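You operate a simulated robot arm through the tools that you are given. There is no shell and no other tool.

You are at the controls of a simulated robot arm. One attempt, no reset.

Task
Seat the cream crucible at melter two, unlatch, fill it, wind back level.
Fine: the seat is under the spout; tilt by the handwheel; latch it again; spill nothing; the other crucibles stay empty. Set down upright: what you pick out.
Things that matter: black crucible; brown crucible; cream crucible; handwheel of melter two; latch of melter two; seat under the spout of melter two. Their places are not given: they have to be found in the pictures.

The check looks at the end state, three seconds after you hand in, the way a careful person would. Anything else that was tipped, shoved, dropped, spilled or broken makes it a failure.

Robot
A 7-joint arm with a two-finger parallel gripper, fixed in place. Base frame: the origin is at the foot of the arm, x ahead of it, y to its left, z up; the work surface is at about z = 1194. Units: mm, rad, N and s.
Its first joint turns from -2.601 to 2.601 rad. Payload 3.5 kg.
The tool frame sits at the grasp point between the pads (the TCP): z along the fingers, y along the line on which they close. The tips reach 23 mm beyond it. Largest opening 94 mm; finger width 38, thickness 10; the body of the gripper, 54 by 96 mm, starts 39 mm behind the TCP.
Orientation is that of the tool frame in the base frame, as [roll, pitch, yaw] about the fixed x, y, z axes, in that order (R = Rz(yaw) Ry(pitch) Rx(roll)). With the fingers straight down and closing along the base's y, the tool's x points along the base's -x, its y along +y and its z along -z.

Tools
- The arm moves only by the tool send_rows. Its argument "steps" is a list of rows, each a list of 7 numbers: the shift along the base's x, y, z in mm, then the turn, a rotation vector about the base's x, y, z in rad, then the opening, from 0 (shut) to 1 (fully open). In form: [[tx, ty, tz, rx, ry, rz, claw], ...]. A call has 1 to 20 rows; each row shifts and turns the commanded pose from where the row before left it. Rows are played at 5 a second. More than 50 mm and 0.15 rad between two rows, or a gripper value outside its range, and nothing of the call is played. Where a pose cannot be reached the arm comes as near as it can. A force on the tool above 90 N (or 10 N above the force at the start of the call, whichever is more), or a blocked arm, ends the call early, and 0.2 s more pass. Each finger travels about 153 mm/s and halts on what it meets, pressing with about 29 N; the grip force reading is that of the motor and also rises with nothing between the fingers. The clock runs only during rows and for 0.2 s after the last one: add rows that do not move to give the fingers time. The reply holds the time, the measured pose of the TCP, the force on the tool along the base axes, the opening and the grip force, in the units named above and with some noise, with the torque about the TCP (base axes, N m) and any sound that the robot's microphone picked up.
- Cameras (640 x 400 px; columns grow to the right, rows downward): "scene" is fixed at [399.3, 650.2, 1235.4]; the picture's right is [-1.00, -0.08, 0.00], its down [-0.02, 0.29, -0.96] and it looks along [0.08, -0.95, -0.29] (base axes); focal length 326 px, centre (320, 200). "wrist" rides on the gripper at [86, 16, -74] in the tool frame; the picture's right is [-0.18, 0.98, 0.00], its down [-0.58, -0.11, -0.81] and it looks along [-0.79, -0.15, 0.59] (tool axes); focal length 243 px, centre (320, 200).
- get_image(camera): a new picture of that camera. It takes no simulated time.
- measure_at(camera, pixels): for up to 12 pixels [column, row] of the newest picture of that camera ("zoom" is the newest enlarged one), the place [x, y, z] in the base frame of the surface seen there, good to about 2 mm. It takes no simulated time.
- enlarge(camera, box): a new picture of the part [left, top, right, bottom] of that camera's present view, enlarged. It takes no simulated time.
- close_job(): hands the job in; it is judged then, once.

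Unless the task says otherwise, let go and move clear before handing in.

The tools are called after ">>>" by a JSON object that holds its "name" and its "arguments". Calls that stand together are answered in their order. send_rows: Moves the arm, as the interface text tells. Its arguments: {"type":"object","properties":{"steps":{"type":"array","items":{"type":"array","items":{"type":"number"}}}},"required":["steps"]} The other tools are called the same way: get_image (camera) takes a picture; measure_at (camera, pixels) gives the place of the surface under pixels of a picture; enlarge (camera, box) takes an enlarged picture of a part of a camera's view; close_job () hands the job in.

At the start:

```text
time: 0.0
tcp_pos: [555.7, -946.0, 1224.0]
tool_rot: [3.141, 0.0, 3.142]
wrist_force: [0.3, 0.2, 0.2]
moment: [0.0, 0.0, 0.0]
gripper_width: 94.1
finger_force: 0.0
```

scene: 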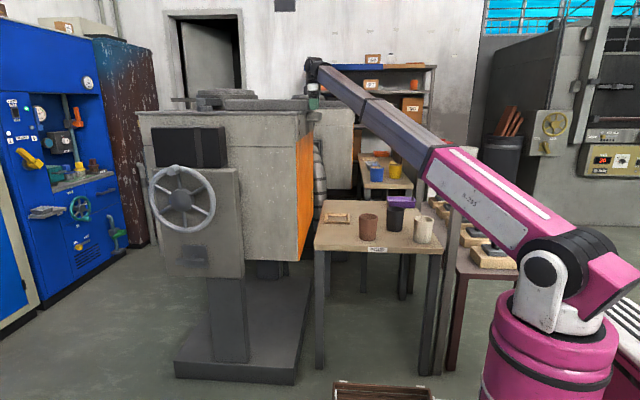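
wrist: 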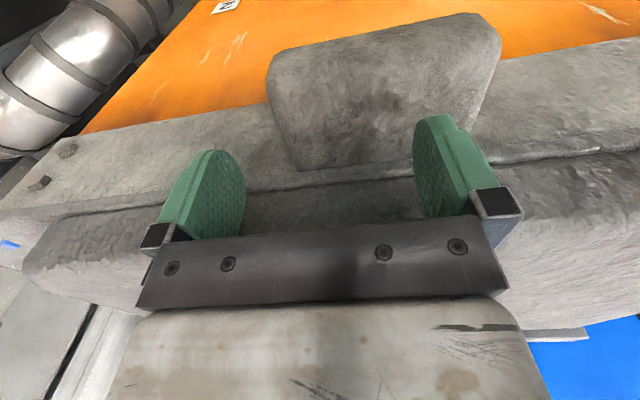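

The scene picture shows a table with a brown (368,227), a black (395,217) and a cream crucible (424,229), and several possible melters. I'll look closer before moving.

>>> {"name": "enlarge", "arguments": {"camera": "scene", "box": [300, 170, 460, 270]}}

>>> {"name": "measure_at", "arguments": {"camera": "scene", "pixels": [[368, 240], [368, 217], [396, 225], [424, 240], [424, 220], [350, 240], [377, 250], [184, 197], [70, 145], [80, 208], [30, 160], [555, 122]]}}

>>> {"name": "enlarge", "arguments": {"camera": "scene", "box": [0, 60, 160, 160]}}

>>> {"name": "enlarge", "arguments": {"camera": "scene", "box": [0, 160, 160, 260]}}

>>> {"name": "enlarge", "arguments": {"camera": "scene", "box": [480, 60, 640, 180]}}

>>> {"name": "enlarge", "arguments": {"camera": "scene", "box": [130, 80, 330, 280]}}

```text
4.00 times, centred on (380, 220) of scene
```

zoom: 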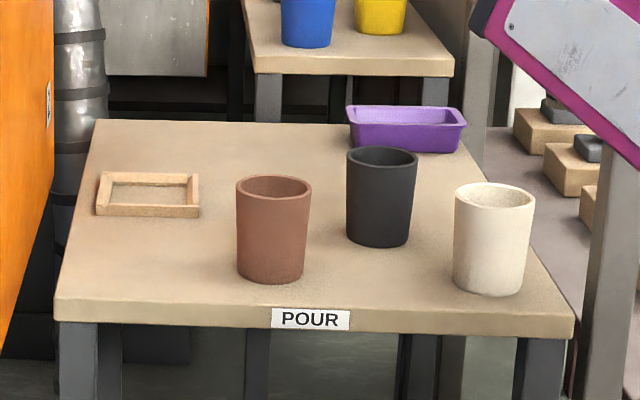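

```text
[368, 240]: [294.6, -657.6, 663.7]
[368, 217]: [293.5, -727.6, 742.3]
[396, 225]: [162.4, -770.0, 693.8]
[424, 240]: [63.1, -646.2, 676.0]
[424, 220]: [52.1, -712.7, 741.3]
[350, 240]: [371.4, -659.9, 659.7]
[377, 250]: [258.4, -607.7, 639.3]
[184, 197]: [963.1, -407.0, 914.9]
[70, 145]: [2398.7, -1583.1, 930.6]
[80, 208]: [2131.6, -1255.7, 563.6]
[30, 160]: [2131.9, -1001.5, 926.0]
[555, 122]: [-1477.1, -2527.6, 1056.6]
```

```text
4.00 times, centred on (80, 110) of scene
```

zoom: 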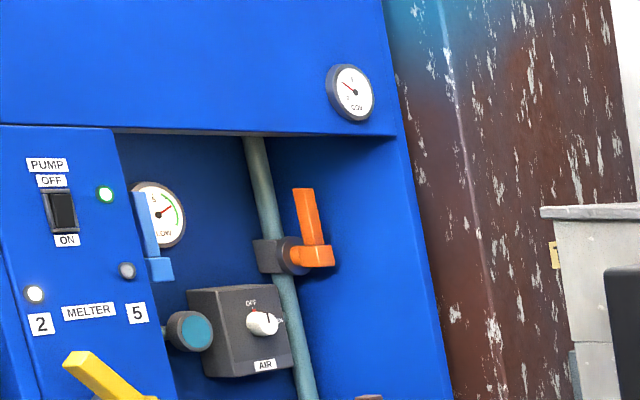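

```text
4.00 times, centred on (80, 210) of scene
```

zoom: 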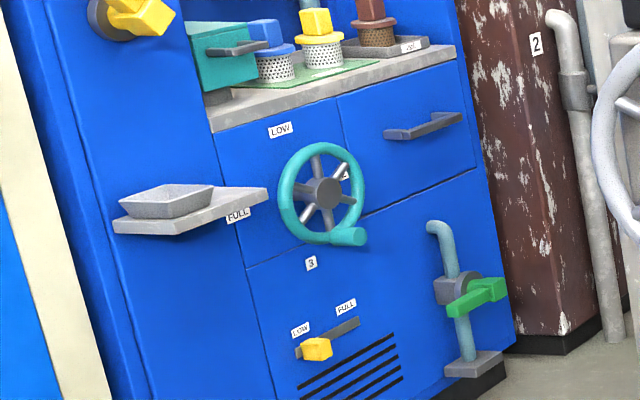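

```text
3.33 times, centred on (560, 120) of scene
```

zoom: 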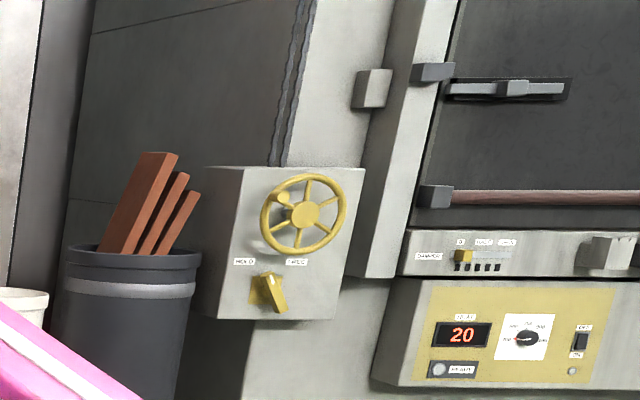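

```text
2.00 times, centred on (230, 180) of scene
```

zoom: 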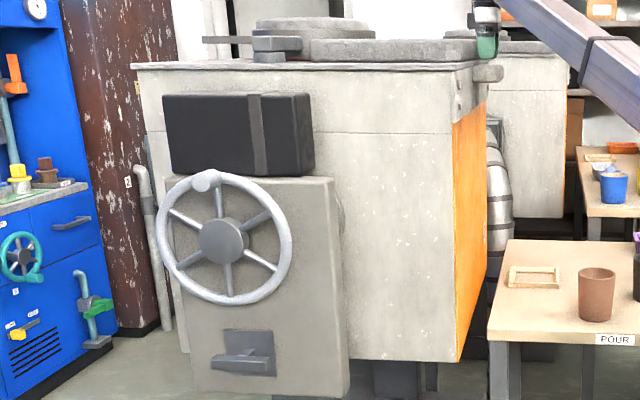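

The table holds the brown, black and cream crucibles and a wooden frame at (337,218). I need to confirm the melter's number and find its spout and latch, so I'll enlarge those spots.

>>> {"name": "enlarge", "arguments": {"camera": "scene", "box": [290, 80, 350, 260]}}

>>> {"name": "enlarge", "arguments": {"camera": "scene", "box": [120, 160, 160, 190]}}

>>> {"name": "enlarge", "arguments": {"camera": "scene", "box": [170, 220, 250, 280]}}

>>> {"name": "enlarge", "arguments": {"camera": "scene", "box": [270, 50, 350, 130]}}

>>> {"name": "enlarge", "arguments": {"camera": "scene", "box": [340, 50, 440, 200]}}

>>> {"name": "enlarge", "arguments": {"camera": "wrist", "box": [160, 0, 320, 100]}}

```text
2.22 times, centred on (320, 170) of scene
```

zoom: 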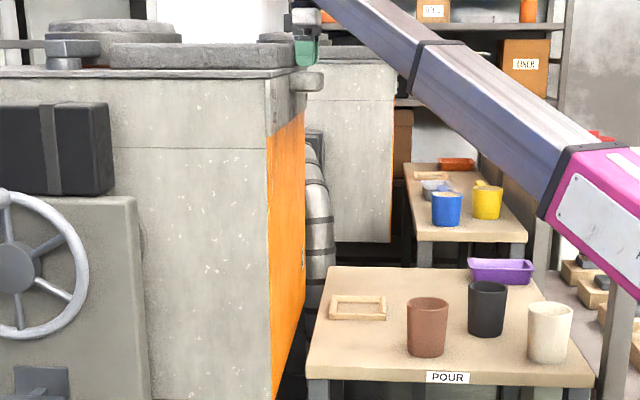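

```text
13.33 times, centred on (140, 175) of scene
```

zoom: 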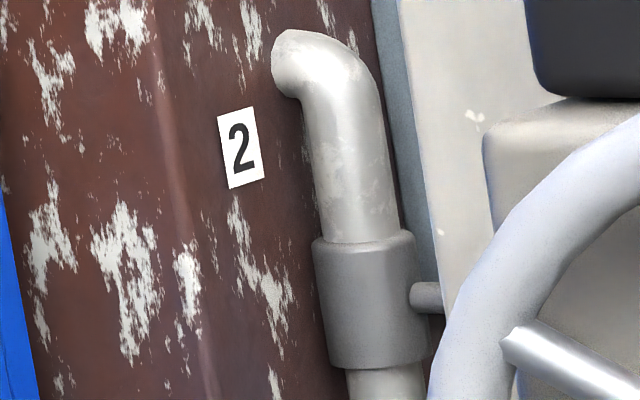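

```text
6.67 times, centred on (210, 250) of scene
```

zoom: 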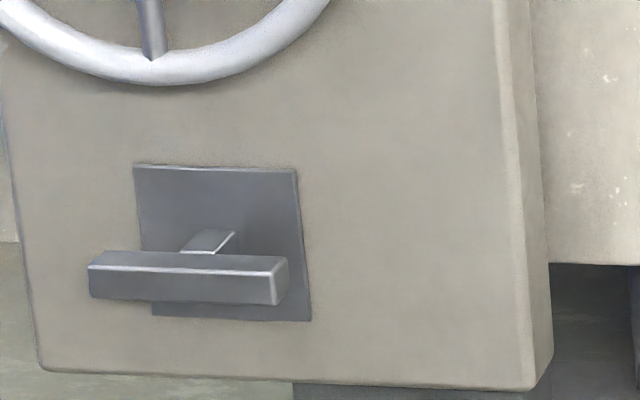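

```text
5.00 times, centred on (310, 90) of scene
```

zoom: 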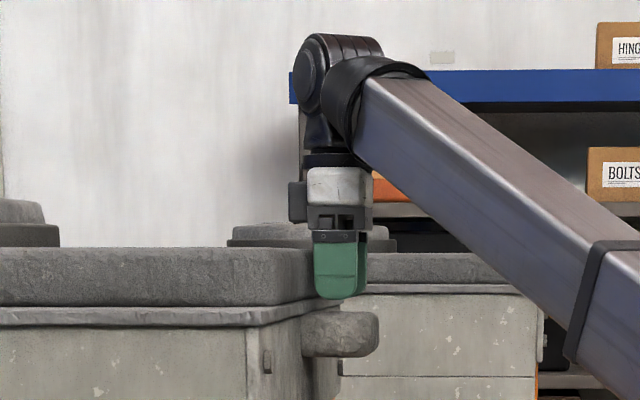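

```text
2.67 times, centred on (390, 125) of scene
```

zoom: 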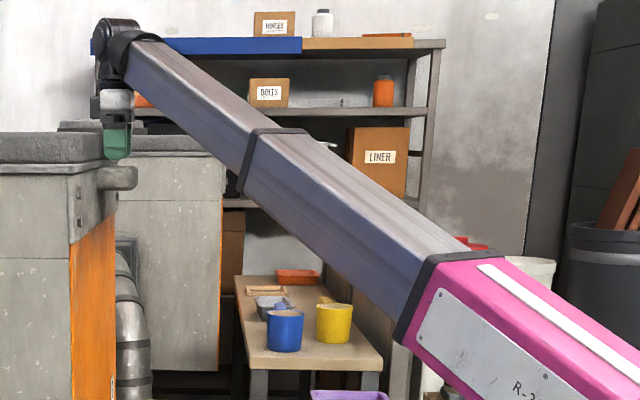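

```text
4.00 times, centred on (240, 50) of wrist
```

zoom: 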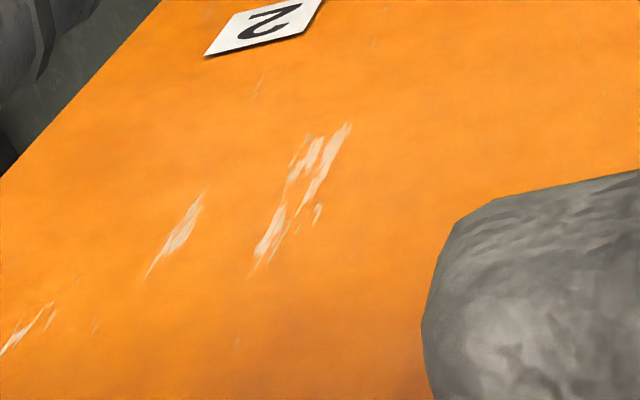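

The wrist picture's plate on the orange panel reads "2", so the near furnace is melter two and its spout stub is at scene (314,117). Next I'll measure the frame, crucibles, spout, wheel and latch in detail.

>>> {"name": "enlarge", "arguments": {"camera": "scene", "box": [310, 190, 390, 250]}}

>>> {"name": "measure_at", "arguments": {"camera": "scene", "pixels": [[314, 117], [308, 117], [320, 117], [337, 218], [326, 214], [348, 214], [348, 222], [325, 222], [305, 140], [303, 200], [293, 100], [300, 88]]}}

>>> {"name": "measure_at", "arguments": {"camera": "wrist", "pixels": [[385, 50], [385, 25], [290, 60], [490, 40], [380, 140], [300, 140], [100, 170], [560, 100], [380, 210], [300, 280], [200, 380], [50, 350]]}}

>>> {"name": "measure_at", "arguments": {"camera": "scene", "pixels": [[181, 170], [184, 197], [152, 185], [215, 200], [183, 232], [195, 244], [208, 258], [180, 258], [203, 270], [182, 250], [230, 250], [160, 190]]}}

```text
6.67 times, centred on (350, 220) of scene
```

zoom: 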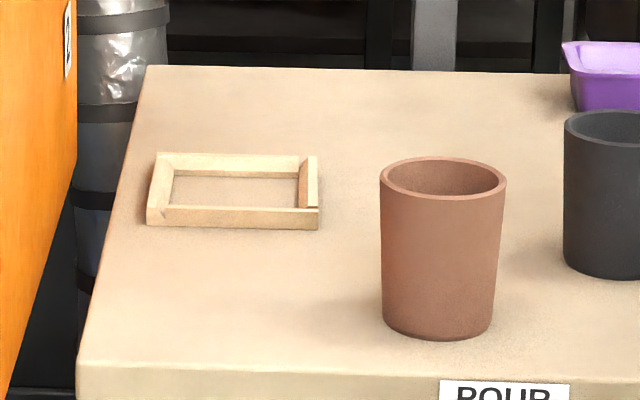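

```text
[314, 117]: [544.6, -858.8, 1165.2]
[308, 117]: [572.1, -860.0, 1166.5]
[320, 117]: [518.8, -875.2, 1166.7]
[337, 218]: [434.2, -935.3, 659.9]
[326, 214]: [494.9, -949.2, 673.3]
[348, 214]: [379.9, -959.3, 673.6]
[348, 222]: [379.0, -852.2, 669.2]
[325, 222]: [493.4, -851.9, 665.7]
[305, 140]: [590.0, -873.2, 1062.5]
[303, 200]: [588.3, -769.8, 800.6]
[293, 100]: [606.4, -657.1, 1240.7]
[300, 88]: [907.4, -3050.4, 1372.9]
```

```text
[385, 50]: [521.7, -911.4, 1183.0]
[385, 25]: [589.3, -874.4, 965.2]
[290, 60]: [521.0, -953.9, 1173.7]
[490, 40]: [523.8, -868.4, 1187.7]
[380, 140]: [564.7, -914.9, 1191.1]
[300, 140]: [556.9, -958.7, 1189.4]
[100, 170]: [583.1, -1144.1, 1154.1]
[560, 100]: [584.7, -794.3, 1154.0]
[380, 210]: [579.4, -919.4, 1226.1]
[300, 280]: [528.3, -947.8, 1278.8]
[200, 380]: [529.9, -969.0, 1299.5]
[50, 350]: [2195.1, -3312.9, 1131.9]
```

```text
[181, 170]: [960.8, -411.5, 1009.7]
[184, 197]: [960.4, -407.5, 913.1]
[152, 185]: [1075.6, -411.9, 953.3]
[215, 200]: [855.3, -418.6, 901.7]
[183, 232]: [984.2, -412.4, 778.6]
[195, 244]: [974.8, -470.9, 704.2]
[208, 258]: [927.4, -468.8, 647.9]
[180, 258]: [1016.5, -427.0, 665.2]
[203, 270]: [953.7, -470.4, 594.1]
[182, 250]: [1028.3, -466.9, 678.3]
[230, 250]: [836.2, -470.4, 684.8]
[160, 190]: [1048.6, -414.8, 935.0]
```

Melter two's spout reaches x≈520 at y≈-910 and z≈1143–1190. The seat frame is at about (437,-903,655). Now I'll measure crucible sizes and arm points.

>>> {"name": "enlarge", "arguments": {"camera": "scene", "box": [380, 190, 460, 250]}}

>>> {"name": "measure_at", "arguments": {"camera": "scene", "pixels": [[545, 270], [540, 365], [480, 200], [430, 155], [365, 100], [312, 62], [600, 265], [424, 282], [440, 260], [330, 275], [320, 260], [440, 330]]}}

>>> {"name": "measure_at", "arguments": {"camera": "scene", "pixels": [[414, 219], [433, 219], [423, 216], [423, 222], [424, 243], [415, 240], [430, 242], [431, 250], [408, 235], [440, 238], [395, 206], [395, 210]]}}

```text
6.67 times, centred on (420, 220) of scene
```

zoom: 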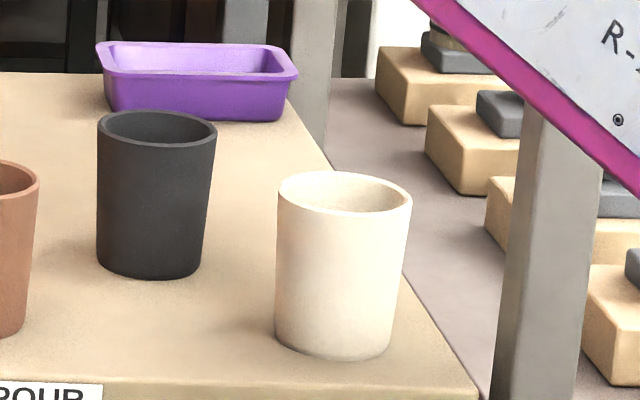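

```text
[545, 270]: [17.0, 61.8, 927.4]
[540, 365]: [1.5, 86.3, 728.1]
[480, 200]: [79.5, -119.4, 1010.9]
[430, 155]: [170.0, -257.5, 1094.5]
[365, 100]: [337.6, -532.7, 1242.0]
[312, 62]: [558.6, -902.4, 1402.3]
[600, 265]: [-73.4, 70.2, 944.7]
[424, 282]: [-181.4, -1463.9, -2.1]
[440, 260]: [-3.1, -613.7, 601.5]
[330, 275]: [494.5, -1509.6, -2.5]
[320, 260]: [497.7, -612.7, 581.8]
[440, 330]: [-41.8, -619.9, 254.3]
```

```text
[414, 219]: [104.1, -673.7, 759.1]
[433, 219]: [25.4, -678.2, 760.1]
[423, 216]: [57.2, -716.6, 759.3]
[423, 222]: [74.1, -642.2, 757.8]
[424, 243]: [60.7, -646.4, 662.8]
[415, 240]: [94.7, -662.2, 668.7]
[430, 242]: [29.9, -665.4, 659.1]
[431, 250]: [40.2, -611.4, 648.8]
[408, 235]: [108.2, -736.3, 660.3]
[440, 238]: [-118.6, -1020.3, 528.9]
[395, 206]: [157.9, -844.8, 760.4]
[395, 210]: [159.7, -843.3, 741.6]
```

The cream crucible sits at about (64,-682): rim z≈760, top diameter ~85 mm, table at z≈659. I'll lift the tool clear of the furnace first and see how the arm behaves.

>>> {"name": "send_rows", "arguments": {"steps": [[0, 0, 20, 0, 0, 0, 1], [-20, 0, 20, 0, 0, 0, 1], [-30, 10, 10, 0, 0, 0, 1], [-40, 20, 0, 0, 0, 0, 1], [-40, 20, 0, 0, 0, 0, 1]]}}

>>> {"name": "get_image", "arguments": {"camera": "scene"}}

>>> {"name": "get_image", "arguments": {"camera": "wrist"}}

```text
time: 1.2
tcp_pos: [430.0, -904.2, 1257.0]
tool_rot: [-3.122, 0.01, -3.141]
wrist_force: [0.3, 0.4, 0.3]
moment: [-0.02, -0.05, -0.01]
gripper_width: 94.2
finger_force: 0.1
out of reach, approached as far as the arm can: row 4, 5
```

```text
taken
```

scene: 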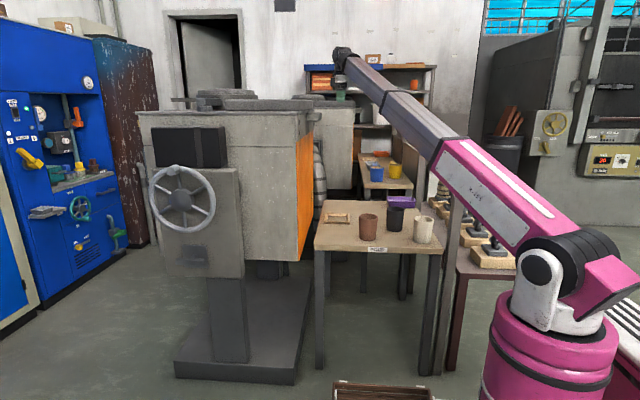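

```text
taken
```

wrist: 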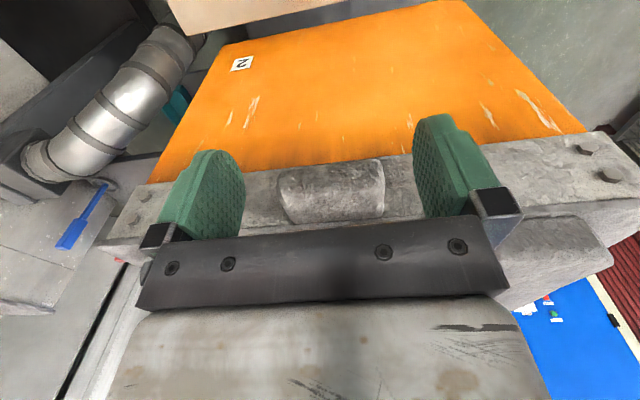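

The arm reports it cannot come closer at this height (r≈1001), and the boom looks telescopic. I'll measure arm points in the new scene picture to work out its geometry.

>>> {"name": "measure_at", "arguments": {"camera": "scene", "pixels": [[537, 270], [455, 150], [450, 165], [385, 103], [345, 55], [338, 75], [341, 92], [585, 255], [500, 200], [420, 125], [360, 75], [540, 245]]}}

>>> {"name": "enlarge", "arguments": {"camera": "scene", "box": [320, 40, 480, 160]}}

>>> {"name": "enlarge", "arguments": {"camera": "scene", "box": [470, 200, 640, 400]}}

```text
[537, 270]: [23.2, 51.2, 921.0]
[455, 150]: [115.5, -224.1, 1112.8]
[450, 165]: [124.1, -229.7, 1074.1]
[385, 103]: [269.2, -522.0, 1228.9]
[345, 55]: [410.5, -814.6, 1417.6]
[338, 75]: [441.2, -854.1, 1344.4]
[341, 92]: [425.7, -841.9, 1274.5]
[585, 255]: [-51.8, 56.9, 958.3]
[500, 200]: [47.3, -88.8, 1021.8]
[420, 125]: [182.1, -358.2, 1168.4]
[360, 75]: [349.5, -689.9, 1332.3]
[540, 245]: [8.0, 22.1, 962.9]
```

```text
3.33 times, centred on (400, 100) of scene
```

zoom: 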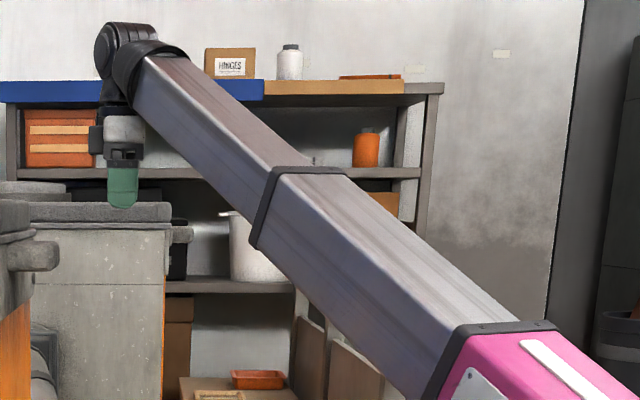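

```text
2.00 times, centred on (555, 300) of scene
```

zoom: 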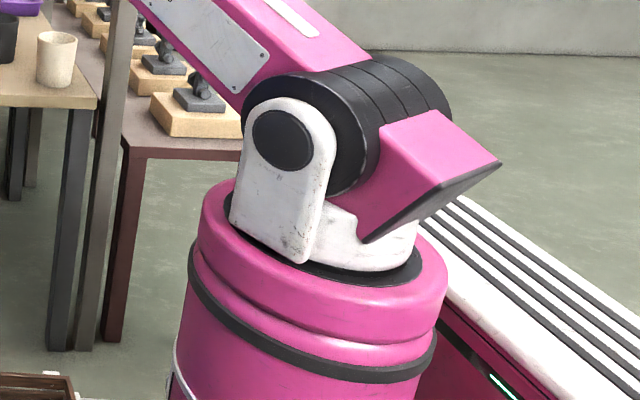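

The arm is a telescopic boom with its pivot near z≈930, and low heights should allow a shorter reach. Before swinging toward the cream crucible I'll check the post at scene (448,230) and the things around the table's right edge.

>>> {"name": "enlarge", "arguments": {"camera": "scene", "box": [400, 160, 520, 280]}}

>>> {"name": "measure_at", "arguments": {"camera": "scene", "pixels": [[453, 205], [447, 250], [440, 300], [465, 230], [485, 245], [500, 255], [440, 225], [455, 195], [436, 345], [400, 202], [407, 196], [470, 215]]}}

```text
3.33 times, centred on (460, 220) of scene
```

zoom: 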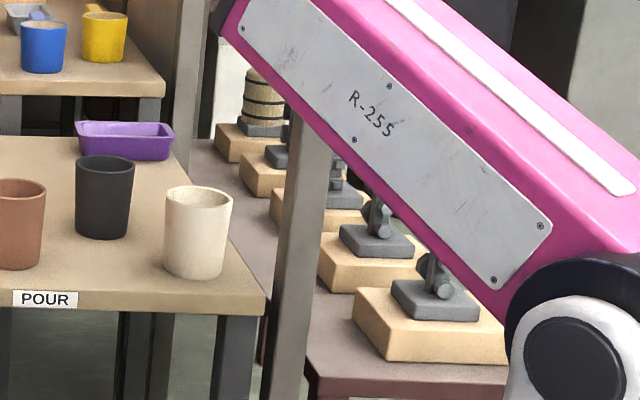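

```text
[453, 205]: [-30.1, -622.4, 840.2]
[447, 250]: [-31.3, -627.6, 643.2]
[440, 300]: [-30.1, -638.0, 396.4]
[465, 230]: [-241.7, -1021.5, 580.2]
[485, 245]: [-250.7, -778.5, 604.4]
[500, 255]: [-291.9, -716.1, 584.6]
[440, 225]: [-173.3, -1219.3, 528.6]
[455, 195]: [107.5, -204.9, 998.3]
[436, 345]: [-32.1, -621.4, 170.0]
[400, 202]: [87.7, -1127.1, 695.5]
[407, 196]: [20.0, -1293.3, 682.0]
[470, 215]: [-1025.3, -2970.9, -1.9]
```

The post at (-30,-625) rises above z=840 close beside the cream crucible, so I need its top height. I'll lower the tool away from the spout and view the area with the wrist camera from the left.

>>> {"name": "send_rows", "arguments": {"steps": [[-10, 5, -40, 0, 0, 0, 1], [-20, 5, -45, 0, 0, 0, 1], [-25, 5, -45, 0, 0, 0, 1], [-25, 5, -45, 0, 0, 0, 1], [-25, 10, -45, 0, 0, 0, 1], [-25, 15, -30, 0, 0, 0, 1], [0, 0, 0, 0, 0, 0, 1]]}}

>>> {"name": "get_image", "arguments": {"camera": "scene"}}

>>> {"name": "get_image", "arguments": {"camera": "wrist"}}

```text
refused: row 3 steps farther than a row can; nothing moved
```

```text
taken
```

scene: 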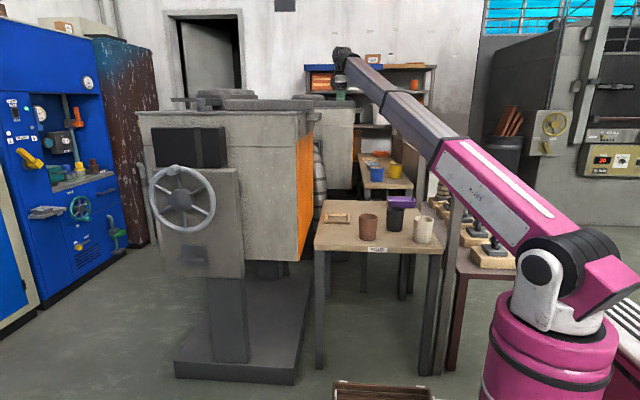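

```text
taken
```

wrist: 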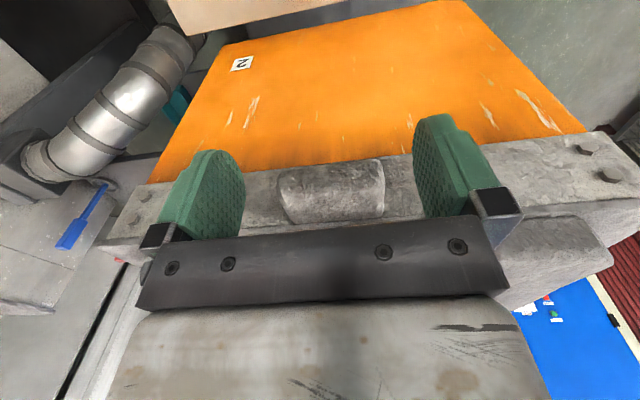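

The call was refused because row 3 exceeded the 50 mm step limit, so nothing moved. I'll resend with smaller steps.

>>> {"name": "send_rows", "arguments": {"steps": [[-10, 5, -40, 0, 0, 0, 1], [-20, 5, -40, 0, 0, 0, 1], [-20, 5, -40, 0, 0, 0, 1], [-20, 5, -40, 0, 0, 0, 1], [-20, 10, -40, 0, 0, 0, 1], [-20, 15, -35, 0, 0, 0, 1], [0, 0, 0, 0, 0, 0, 1]]}}

>>> {"name": "get_image", "arguments": {"camera": "scene"}}

>>> {"name": "get_image", "arguments": {"camera": "wrist"}}

```text
time: 2.8
tcp_pos: [318.5, -858.6, 1021.8]
tool_rot: [3.141, -0.001, -3.14]
wrist_force: [-0.4, 0.4, 0.1]
moment: [-0.02, -0.01, 0.02]
gripper_width: 94.1
finger_force: 0.1
```

```text
taken
```

scene: 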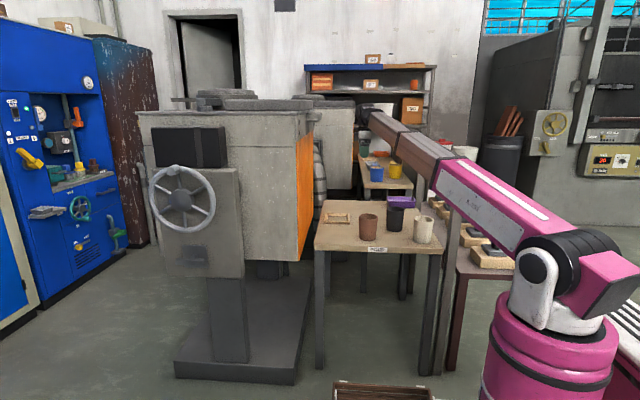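

```text
taken
```

wrist: 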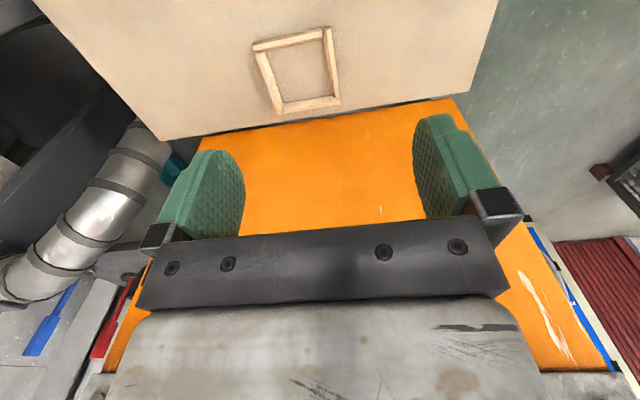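

The arm now reaches r≈916 at z≈1022, and the wrist picture shows the seat frame at (300,70). I'll swing toward the cream crucible, staying high and turning the tool so the camera faces inward, then look at the post again.

>>> {"name": "measure_at", "arguments": {"camera": "wrist", "pixels": [[255, 47], [328, 32], [337, 103], [280, 111], [265, 50], [320, 40], [330, 97], [285, 102], [295, 75], [400, 50], [200, 50], [300, 115]]}}

>>> {"name": "send_rows", "arguments": {"steps": [[-15, 10, -5, 0, 0, -0.13, 1], [-15, 10, -5, 0, 0, -0.13, 1], [-15, 10, -5, 0, 0, -0.13, 1], [-15, 10, -5, 0, 0, -0.13, 1], [-15, 10, -5, 0, 0, -0.13, 1], [-15, 10, -5, 0, 0, -0.13, 1], [-15, 10, -5, 0, 0, -0.13, 1], [-15, 10, -5, 0, 0, -0.13, 1], [-15, 10, -5, 0, 0, -0.13, 1], [-15, 10, -5, 0, 0, -0.13, 1], [-15, 10, -5, 0, 0, -0.13, 1], [0, 0, 0, 0, 0, 0, 1]]}}

>>> {"name": "get_image", "arguments": {"camera": "scene"}}

>>> {"name": "get_image", "arguments": {"camera": "wrist"}}

```text
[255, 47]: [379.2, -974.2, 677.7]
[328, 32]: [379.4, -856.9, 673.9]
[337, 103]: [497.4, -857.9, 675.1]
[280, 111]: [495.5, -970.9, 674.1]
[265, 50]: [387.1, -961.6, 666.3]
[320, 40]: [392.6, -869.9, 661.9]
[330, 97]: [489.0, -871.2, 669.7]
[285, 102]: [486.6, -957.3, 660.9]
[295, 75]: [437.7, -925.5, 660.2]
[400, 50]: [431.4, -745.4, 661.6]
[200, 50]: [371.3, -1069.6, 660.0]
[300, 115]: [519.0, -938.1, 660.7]
```

```text
time: 5.4
tcp_pos: [152.9, -748.6, 965.1]
tool_rot: [3.141, 0.001, 1.708]
wrist_force: [-0.6, 0.0, -1.7]
moment: [0.01, 0.0, -0.01]
gripper_width: 94.1
finger_force: 0.0
```

```text
taken
```

scene: 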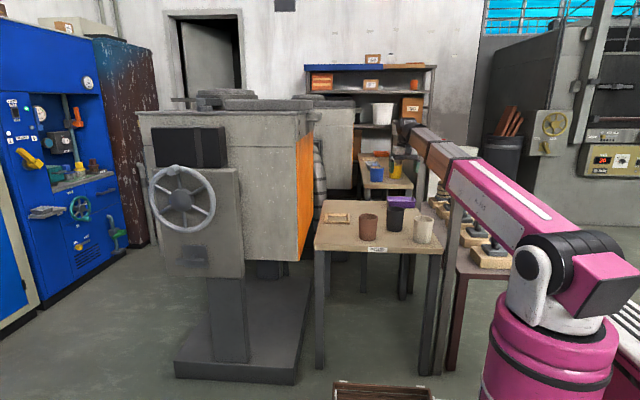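

```text
taken
```

wrist: 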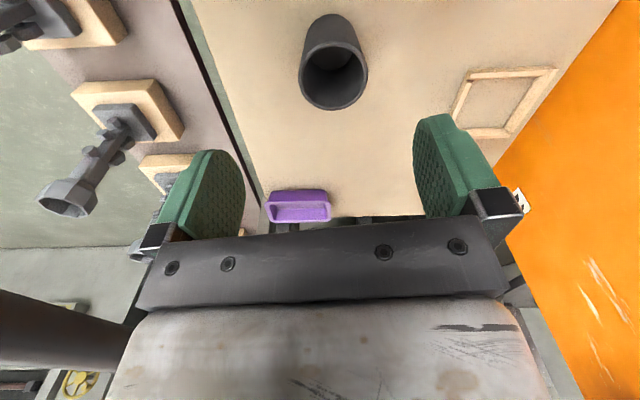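

The seat frame spans x 379–497 and y -973 to -857, so its centre is about (438,-915). A dark tube shows at the wrist picture's lower left (60,330), so I'll measure it and the post before going closer.

>>> {"name": "measure_at", "arguments": {"camera": "wrist", "pixels": [[60, 320], [110, 340], [20, 310], [335, 65], [330, 100], [335, 20], [60, 190], [110, 160], [300, 200], [30, 350], [200, 60], [520, 90]]}}

>>> {"name": "enlarge", "arguments": {"camera": "scene", "box": [380, 100, 500, 260]}}

>>> {"name": "measure_at", "arguments": {"camera": "scene", "pixels": [[454, 200], [451, 225], [457, 225], [445, 225], [446, 185], [420, 140], [400, 135], [405, 130], [475, 175], [453, 210], [449, 245], [444, 245]]}}

```text
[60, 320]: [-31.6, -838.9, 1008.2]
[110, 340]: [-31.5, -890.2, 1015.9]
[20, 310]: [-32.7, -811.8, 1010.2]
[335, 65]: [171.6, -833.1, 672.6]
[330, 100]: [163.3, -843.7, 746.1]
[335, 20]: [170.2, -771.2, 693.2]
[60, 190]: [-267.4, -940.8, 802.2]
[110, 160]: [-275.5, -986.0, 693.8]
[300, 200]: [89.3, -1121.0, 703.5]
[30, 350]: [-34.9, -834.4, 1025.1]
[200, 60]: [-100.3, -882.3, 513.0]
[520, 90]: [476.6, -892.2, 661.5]
```

```text
2.50 times, centred on (440, 180) of scene
```

zoom: 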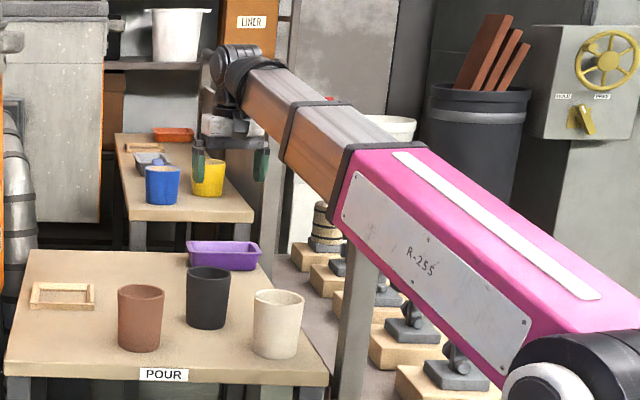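

```text
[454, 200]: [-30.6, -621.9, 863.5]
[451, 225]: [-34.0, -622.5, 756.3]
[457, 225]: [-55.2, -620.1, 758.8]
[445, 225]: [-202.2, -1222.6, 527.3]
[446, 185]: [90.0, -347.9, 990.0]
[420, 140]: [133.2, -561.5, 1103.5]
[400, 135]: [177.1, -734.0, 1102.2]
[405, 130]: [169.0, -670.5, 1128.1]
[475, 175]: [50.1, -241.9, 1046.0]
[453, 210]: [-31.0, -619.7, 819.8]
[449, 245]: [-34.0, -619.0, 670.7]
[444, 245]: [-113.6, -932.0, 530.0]
```

The tube is an overhead beam at x≈-32, z≈1000–1030 joined to the post, so I must keep x well above it. I'll descend to just above the cream crucible at about (64,-682) and look.

>>> {"name": "send_rows", "arguments": {"steps": [[-18, 16, -25, 0, 0, 0, 1], [-18, 16, -25, 0, 0, 0, 1], [-18, 16, -25, 0, 0, 0, 1], [-18, 12, -20, 0, 0, 0, 1], [-16, 8, -10, 0, 0, 0, 1], [0, 0, 0, 0, 0, 0, 1]]}}

>>> {"name": "get_image", "arguments": {"camera": "scene"}}

>>> {"name": "get_image", "arguments": {"camera": "wrist"}}

```text
time: 6.8
tcp_pos: [66.8, -680.4, 861.9]
tool_rot: [-3.14, 0.0, 1.71]
wrist_force: [-0.6, -0.3, 0.6]
moment: [0.01, -0.04, -0.01]
gripper_width: 93.8
finger_force: 0.0
```

```text
taken
```

scene: 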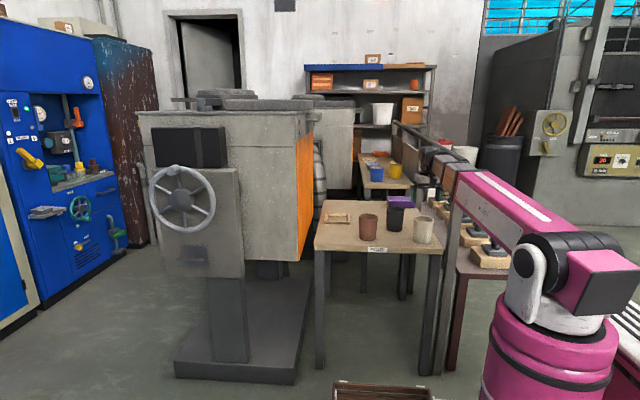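

```text
taken
```

wrist: 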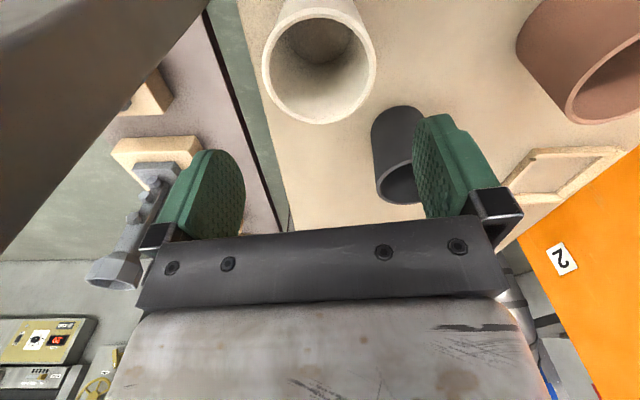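

The tool is above the cream crucible and the wrist picture shows its rim around (320,65). I'll measure the rim and its surroundings precisely.

>>> {"name": "measure_at", "arguments": {"camera": "wrist", "pixels": [[266, 75], [373, 62], [320, 120], [285, 108], [360, 103], [272, 40], [366, 30], [325, 60], [60, 60], [130, 60], [190, 10], [30, 150]]}}

>>> {"name": "enlarge", "arguments": {"camera": "wrist", "box": [220, 0, 420, 130]}}

>>> {"name": "enlarge", "arguments": {"camera": "scene", "box": [380, 110, 500, 260]}}

```text
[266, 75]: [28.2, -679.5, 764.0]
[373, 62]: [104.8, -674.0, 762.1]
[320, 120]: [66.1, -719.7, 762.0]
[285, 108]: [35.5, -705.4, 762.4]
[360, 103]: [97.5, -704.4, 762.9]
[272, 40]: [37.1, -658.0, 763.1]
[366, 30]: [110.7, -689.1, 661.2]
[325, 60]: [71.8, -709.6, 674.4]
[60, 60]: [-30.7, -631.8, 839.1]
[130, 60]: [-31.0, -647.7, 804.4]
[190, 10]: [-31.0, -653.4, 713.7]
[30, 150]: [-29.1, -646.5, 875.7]
```

```text
3.08 times, centred on (320, 65) of wrist
```

zoom: 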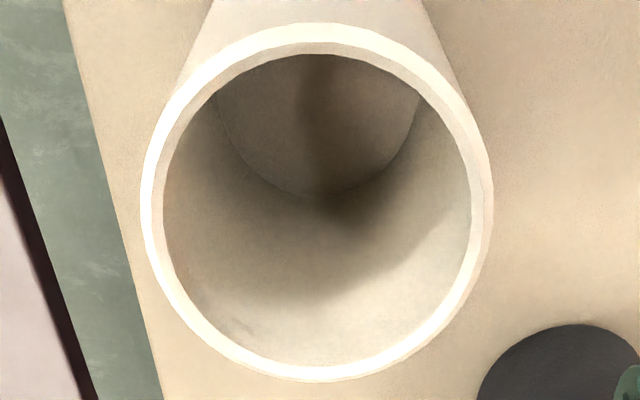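

```text
2.67 times, centred on (440, 185) of scene
```

zoom: 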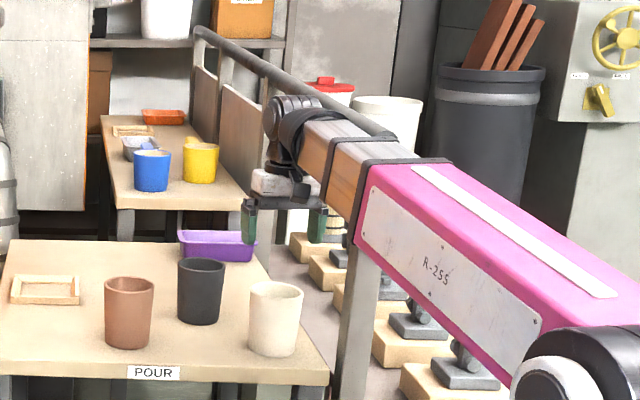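

The cream rim centre fits at about (66.3,-681) at z≈763 with ~83 mm outer diameter, and it is empty. I'll descend straight down around it with the fingers open.

>>> {"name": "send_rows", "arguments": {"steps": [[-0.5, -0.5, -25, 0, 0, 0, 1], [0, 0, -25, 0, 0, 0, 1], [0, 0, -20, 0, 0, 0, 1], [0, 0, -20, 0, 0, 0, 1], [0, 0, -15, 0, 0, 0, 1], [0, 0, -10, 0, 0, 0, 1], [0, 0, 0, 0, 0, 0, 1]]}}

>>> {"name": "get_image", "arguments": {"camera": "wrist"}}

>>> {"name": "enlarge", "arguments": {"camera": "scene", "box": [380, 160, 480, 260]}}

```text
time: 8.4
tcp_pos: [66.1, -681.4, 746.5]
tool_rot: [-3.141, 0.001, 1.71]
wrist_force: [0.8, -1.1, 0.0]
moment: [0.01, 0.02, -0.03]
gripper_width: 93.9
finger_force: 0.1
```

```text
taken
```

wrist: 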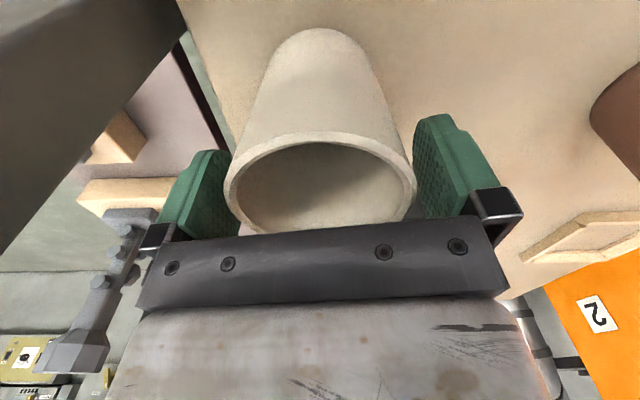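

```text
4.00 times, centred on (430, 210) of scene
```

zoom: 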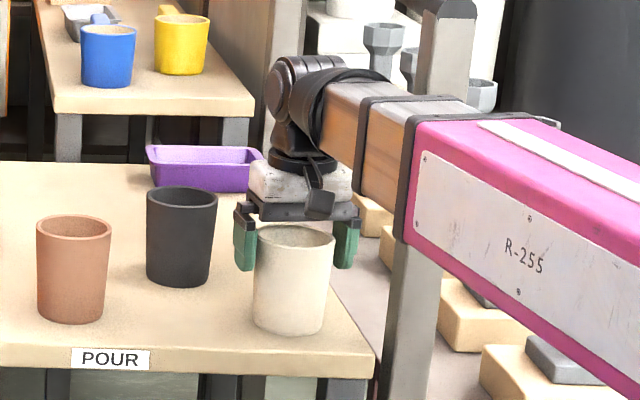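

The fingers straddle the cream crucible's rim with clear gaps. I'll go down 12 mm more and close gently.

>>> {"name": "send_rows", "arguments": {"steps": [[0, 0, -6, 0, 0, 0, 1], [0, 0, -6, 0, 0, 0, 1], [0, 0, 0, 0, 0, 0, 0.92], [0, 0, 0, 0, 0, 0, 0.85], [0, 0, 0, 0, 0, 0, 0.78], [0, 0, 0, 0, 0, 0, 0.7], [0, 0, 0, 0, 0, 0, 0.7]]}}

>>> {"name": "get_image", "arguments": {"camera": "wrist"}}

>>> {"name": "enlarge", "arguments": {"camera": "scene", "box": [380, 160, 480, 260]}}

```text
time: 10.0
tcp_pos: [66.1, -680.8, 733.5]
tool_rot: [3.141, 0.001, 1.71]
wrist_force: [0.6, -0.3, 0.1]
moment: [0.0, -0.02, 0.02]
gripper_width: 81.1
finger_force: 28.6
```

```text
taken
```

wrist: 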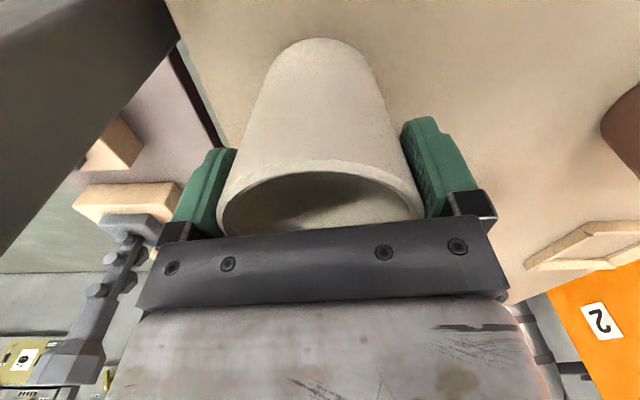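

```text
4.00 times, centred on (430, 210) of scene
```

zoom: 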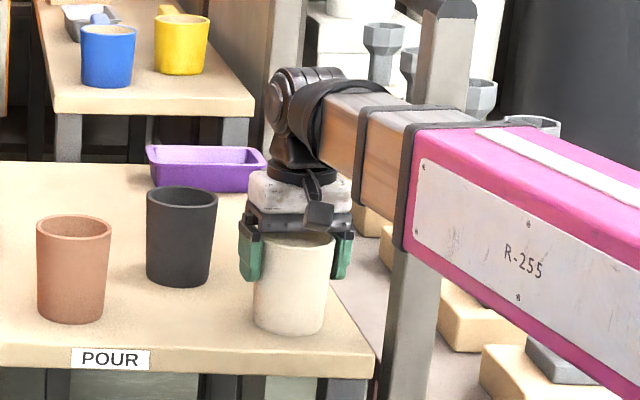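

The gripper holds at 81.1 mm with 28.6 N. I'll lift and check that the crucible comes along upright.

>>> {"name": "send_rows", "arguments": {"steps": [[0, 0, 10, 0, 0, 0, 0.7], [0, 0, 20, 0, 0, 0, 0.7], [0, 0, 30, 0, 0, 0, 0.7], [0, 0, 35, 0, 0, 0, 0.7], [0, 0, 35, 0, 0, 0, 0.7], [0, 0, 30, 0, 0, 0, 0.7], [0, 0, 0, 0, 0, 0, 0.7]]}}

>>> {"name": "get_image", "arguments": {"camera": "wrist"}}

>>> {"name": "enlarge", "arguments": {"camera": "scene", "box": [340, 120, 500, 260]}}

```text
time: 11.6
tcp_pos: [66.4, -681.1, 894.7]
tool_rot: [-3.141, -0.001, 1.709]
wrist_force: [0.6, -0.2, -2.9]
moment: [-0.02, -0.03, 0.02]
gripper_width: 80.8
finger_force: 29.1
```

```text
taken
```

wrist: 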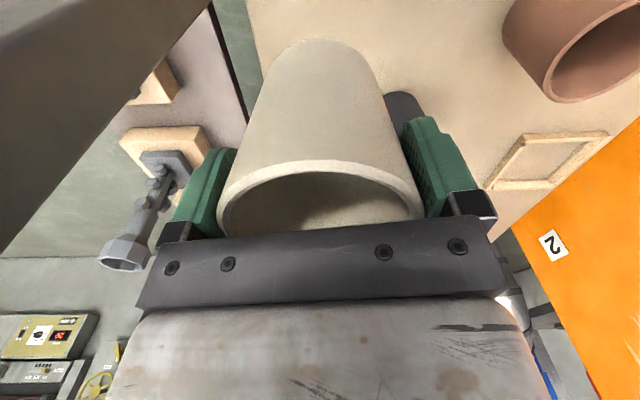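

```text
2.86 times, centred on (420, 190) of scene
```

zoom: 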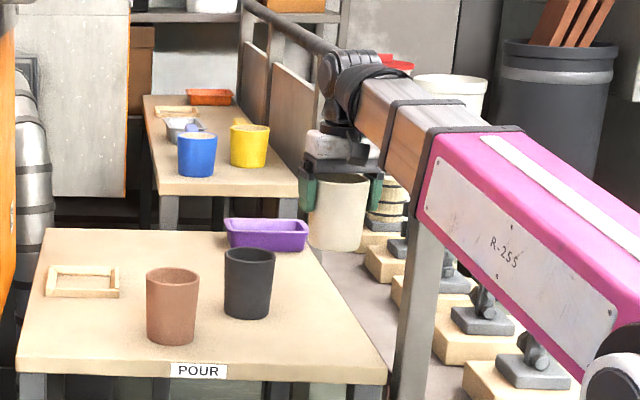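

The crucible hangs upright with about 2.9 N of load. I'll carry it over the table, above the other rims, toward the seat while turning the tool slightly with the boom.

>>> {"name": "send_rows", "arguments": {"steps": [[15, -10, 0, 0, 0, 0.02, 0.7], [30, -19, 0, 0, 0, 0.04, 0.7], [33, -21, 0, 0, 0, 0.04, 0.7], [33, -21, 0, 0, 0, 0.04, 0.7], [33, -21, 0, 0, 0, 0.04, 0.7], [33, -21, 0, 0, 0, 0.04, 0.7], [33, -21, -5, 0, 0, 0.04, 0.7], [33, -21, -10, 0, 0, 0.04, 0.7], [21, -14, -10, 0, 0, 0.04, 0.7], [0, 0, 0, 0, 0, 0, 0.7]]}}

>>> {"name": "get_image", "arguments": {"camera": "wrist"}}

>>> {"name": "get_image", "arguments": {"camera": "scene"}}

```text
time: 13.8
tcp_pos: [330.8, -850.5, 868.8]
tool_rot: [3.141, -0.001, 2.052]
wrist_force: [-0.2, -0.2, -2.9]
moment: [0.0, -0.01, -0.02]
gripper_width: 80.9
finger_force: 29.1
```

```text
taken
```

wrist: 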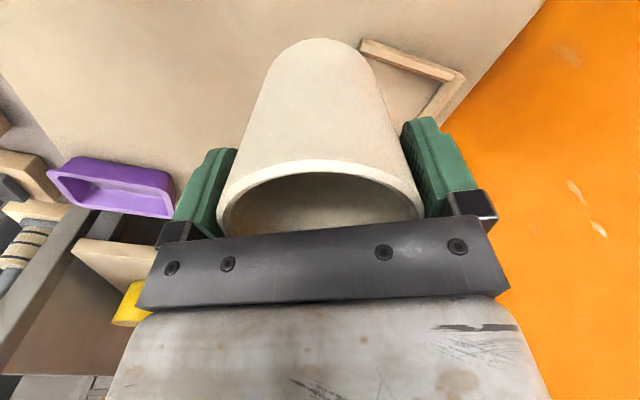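

```text
taken
```

scene: 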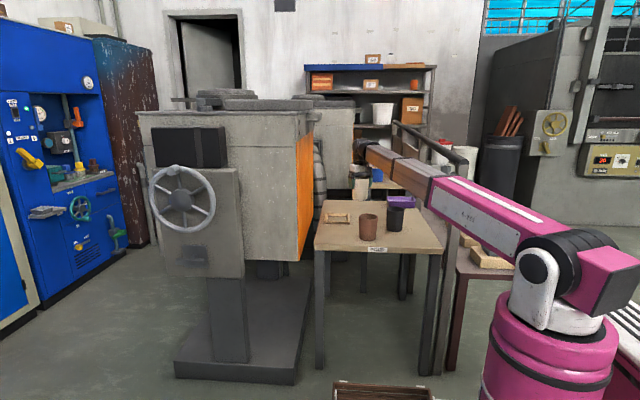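

The crucible is still held upright and the frame is visible behind it. I'll move over the frame centre (438,-915) while lowering to z≈800.

>>> {"name": "send_rows", "arguments": {"steps": [[20, -12, -15, 0, 0, 0, 0.7], [27, -16, -18, 0, 0, 0, 0.7], [27, -16, -18, 0, 0, 0, 0.7], [22, -13, -14, 0, 0, 0, 0.7], [11, -7.5, -4, 0, 0, 0, 0.7], [0, 0, 0, 0, 0, 0, 0.7], [0, 0, 0, 0, 0, 0, 0.7]]}}

>>> {"name": "get_image", "arguments": {"camera": "wrist"}}

>>> {"name": "enlarge", "arguments": {"camera": "scene", "box": [290, 130, 410, 250]}}

```text
time: 15.4
tcp_pos: [436.3, -914.4, 799.6]
tool_rot: [3.141, 0.0, 2.05]
wrist_force: [-0.2, 0.0, -2.3]
moment: [0.0, -0.02, 0.0]
gripper_width: 81.1
finger_force: 28.7
```

```text
taken
```

wrist: 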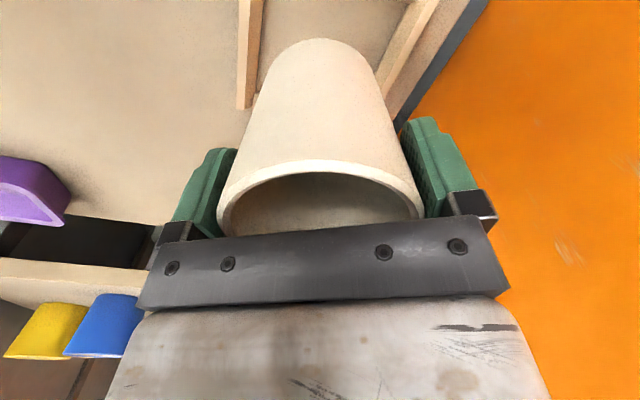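

```text
3.33 times, centred on (350, 190) of scene
```

zoom: 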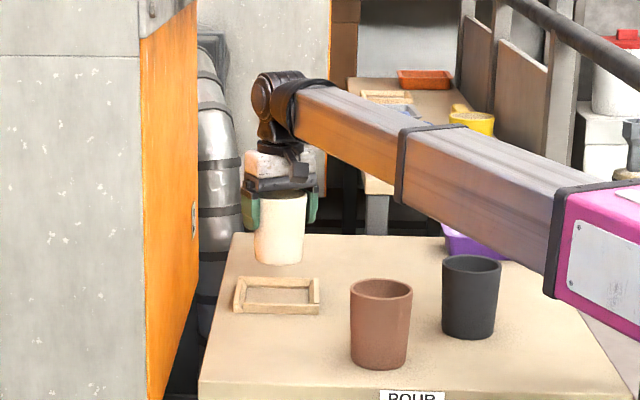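

The crucible is over the frame; I'll re-measure the frame corners in the current scene picture to fine-tune before lowering.

>>> {"name": "enlarge", "arguments": {"camera": "scene", "box": [315, 195, 365, 235]}}

```text
10.00 times, centred on (340, 215) of scene
```

zoom: 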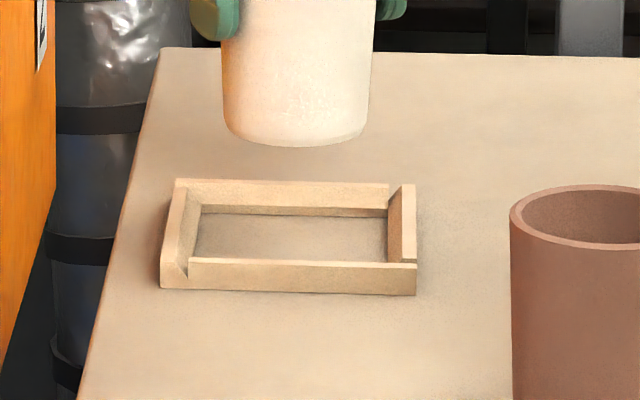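

>>> {"name": "measure_at", "arguments": {"camera": "zoom", "pixels": [[184, 230], [396, 215], [408, 230], [172, 230], [290, 264], [290, 185], [290, 205], [290, 235], [290, 120], [230, 100], [366, 100], [300, 258]]}}

```text
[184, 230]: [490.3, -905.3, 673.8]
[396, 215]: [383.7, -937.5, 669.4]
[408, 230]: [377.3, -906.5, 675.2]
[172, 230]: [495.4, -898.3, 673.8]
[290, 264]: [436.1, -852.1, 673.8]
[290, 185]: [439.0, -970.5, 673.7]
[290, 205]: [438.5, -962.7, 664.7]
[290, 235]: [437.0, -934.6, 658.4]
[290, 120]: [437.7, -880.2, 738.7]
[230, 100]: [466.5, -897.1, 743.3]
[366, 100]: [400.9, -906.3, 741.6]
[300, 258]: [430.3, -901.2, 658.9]
```

The frame's inner opening spans about x 385–487 and y -962 to -867, so the crucible at (436.3,-914.4) is centred. I'll lower it to near the table, slowly at the end.

>>> {"name": "send_rows", "arguments": {"steps": [[0, 0, -15, 0, 0, 0, 0.7], [0, 0, -18, 0, 0, 0, 0.7], [0, 0, -14, 0, 0, 0, 0.7], [0, 0, -9, 0, 0, 0, 0.7], [0, 0, -5, 0, 0, 0, 0.7], [0, 0, -2, 0, 0, 0, 0.7], [0, 0, -1.5, 0, 0, 0, 0.7], [0, 0, 0, 0, 0, 0, 0.7]]}}

>>> {"name": "enlarge", "arguments": {"camera": "scene", "box": [300, 170, 380, 240]}}

```text
time: 17.2
tcp_pos: [435.8, -915.7, 736.2]
tool_rot: [3.142, 0.001, 2.051]
wrist_force: [0.2, 1.0, -3.4]
moment: [-0.01, 0.01, 0.02]
gripper_width: 81.0
finger_force: 28.4
```

```text
5.71 times, centred on (340, 205) of scene
```

zoom: 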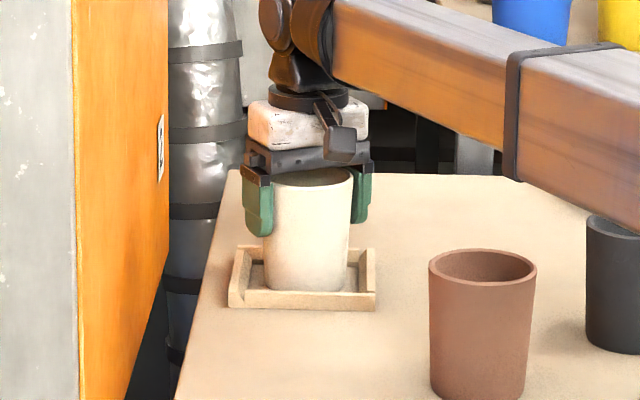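

The crucible is inside the frame and almost down, with force still -3.4 N. I'll lower in 1 mm steps until the weight comes off.

>>> {"name": "send_rows", "arguments": {"steps": [[0, 0, -1, 0, 0, 0, 0.7], [0, 0, -1, 0, 0, 0, 0.7], [0, 0, 0, 0, 0, 0, 0.7]]}}

```text
time: 18.0
tcp_pos: [436.0, -915.4, 735.0]
tool_rot: [3.141, 0.002, 2.051]
wrist_force: [0.1, 0.5, 9.3]
moment: [0.14, 0.25, 0.05]
gripper_width: 81.1
finger_force: 29.1
```

Force is now +9.3 N, so the crucible rests on the seat. I'll release it by opening the fingers.

>>> {"name": "send_rows", "arguments": {"steps": [[0, 0, 0.5, 0, 0, 0, 0.8], [0, 0, 0, 0, 0, 0, 0.9], [0, 0, 0, 0, 0, 0, 1], [0, 0, 0, 0, 0, 0, 1]]}}

>>> {"name": "get_image", "arguments": {"camera": "wrist"}}

>>> {"name": "enlarge", "arguments": {"camera": "scene", "box": [300, 170, 380, 240]}}

```text
time: 19.0
tcp_pos: [434.6, -914.7, 733.5]
tool_rot: [3.141, -0.001, 2.05]
wrist_force: [-1.0, -0.5, -0.6]
moment: [0.01, -0.02, 0.03]
gripper_width: 94.0
finger_force: 0.1
```

```text
taken
```

wrist: 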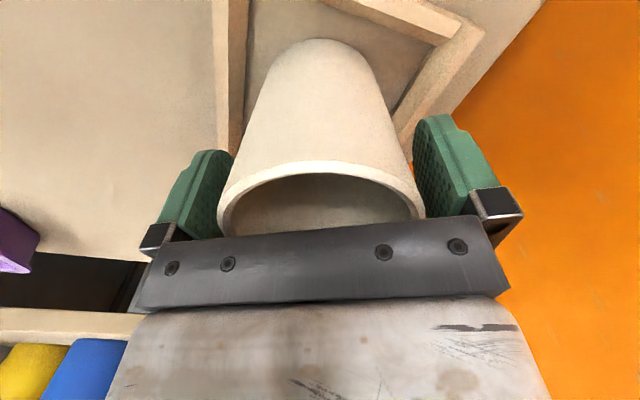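

```text
5.71 times, centred on (340, 205) of scene
```

zoom: 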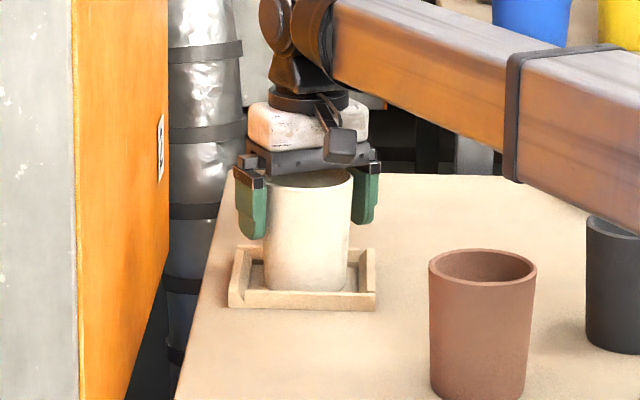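

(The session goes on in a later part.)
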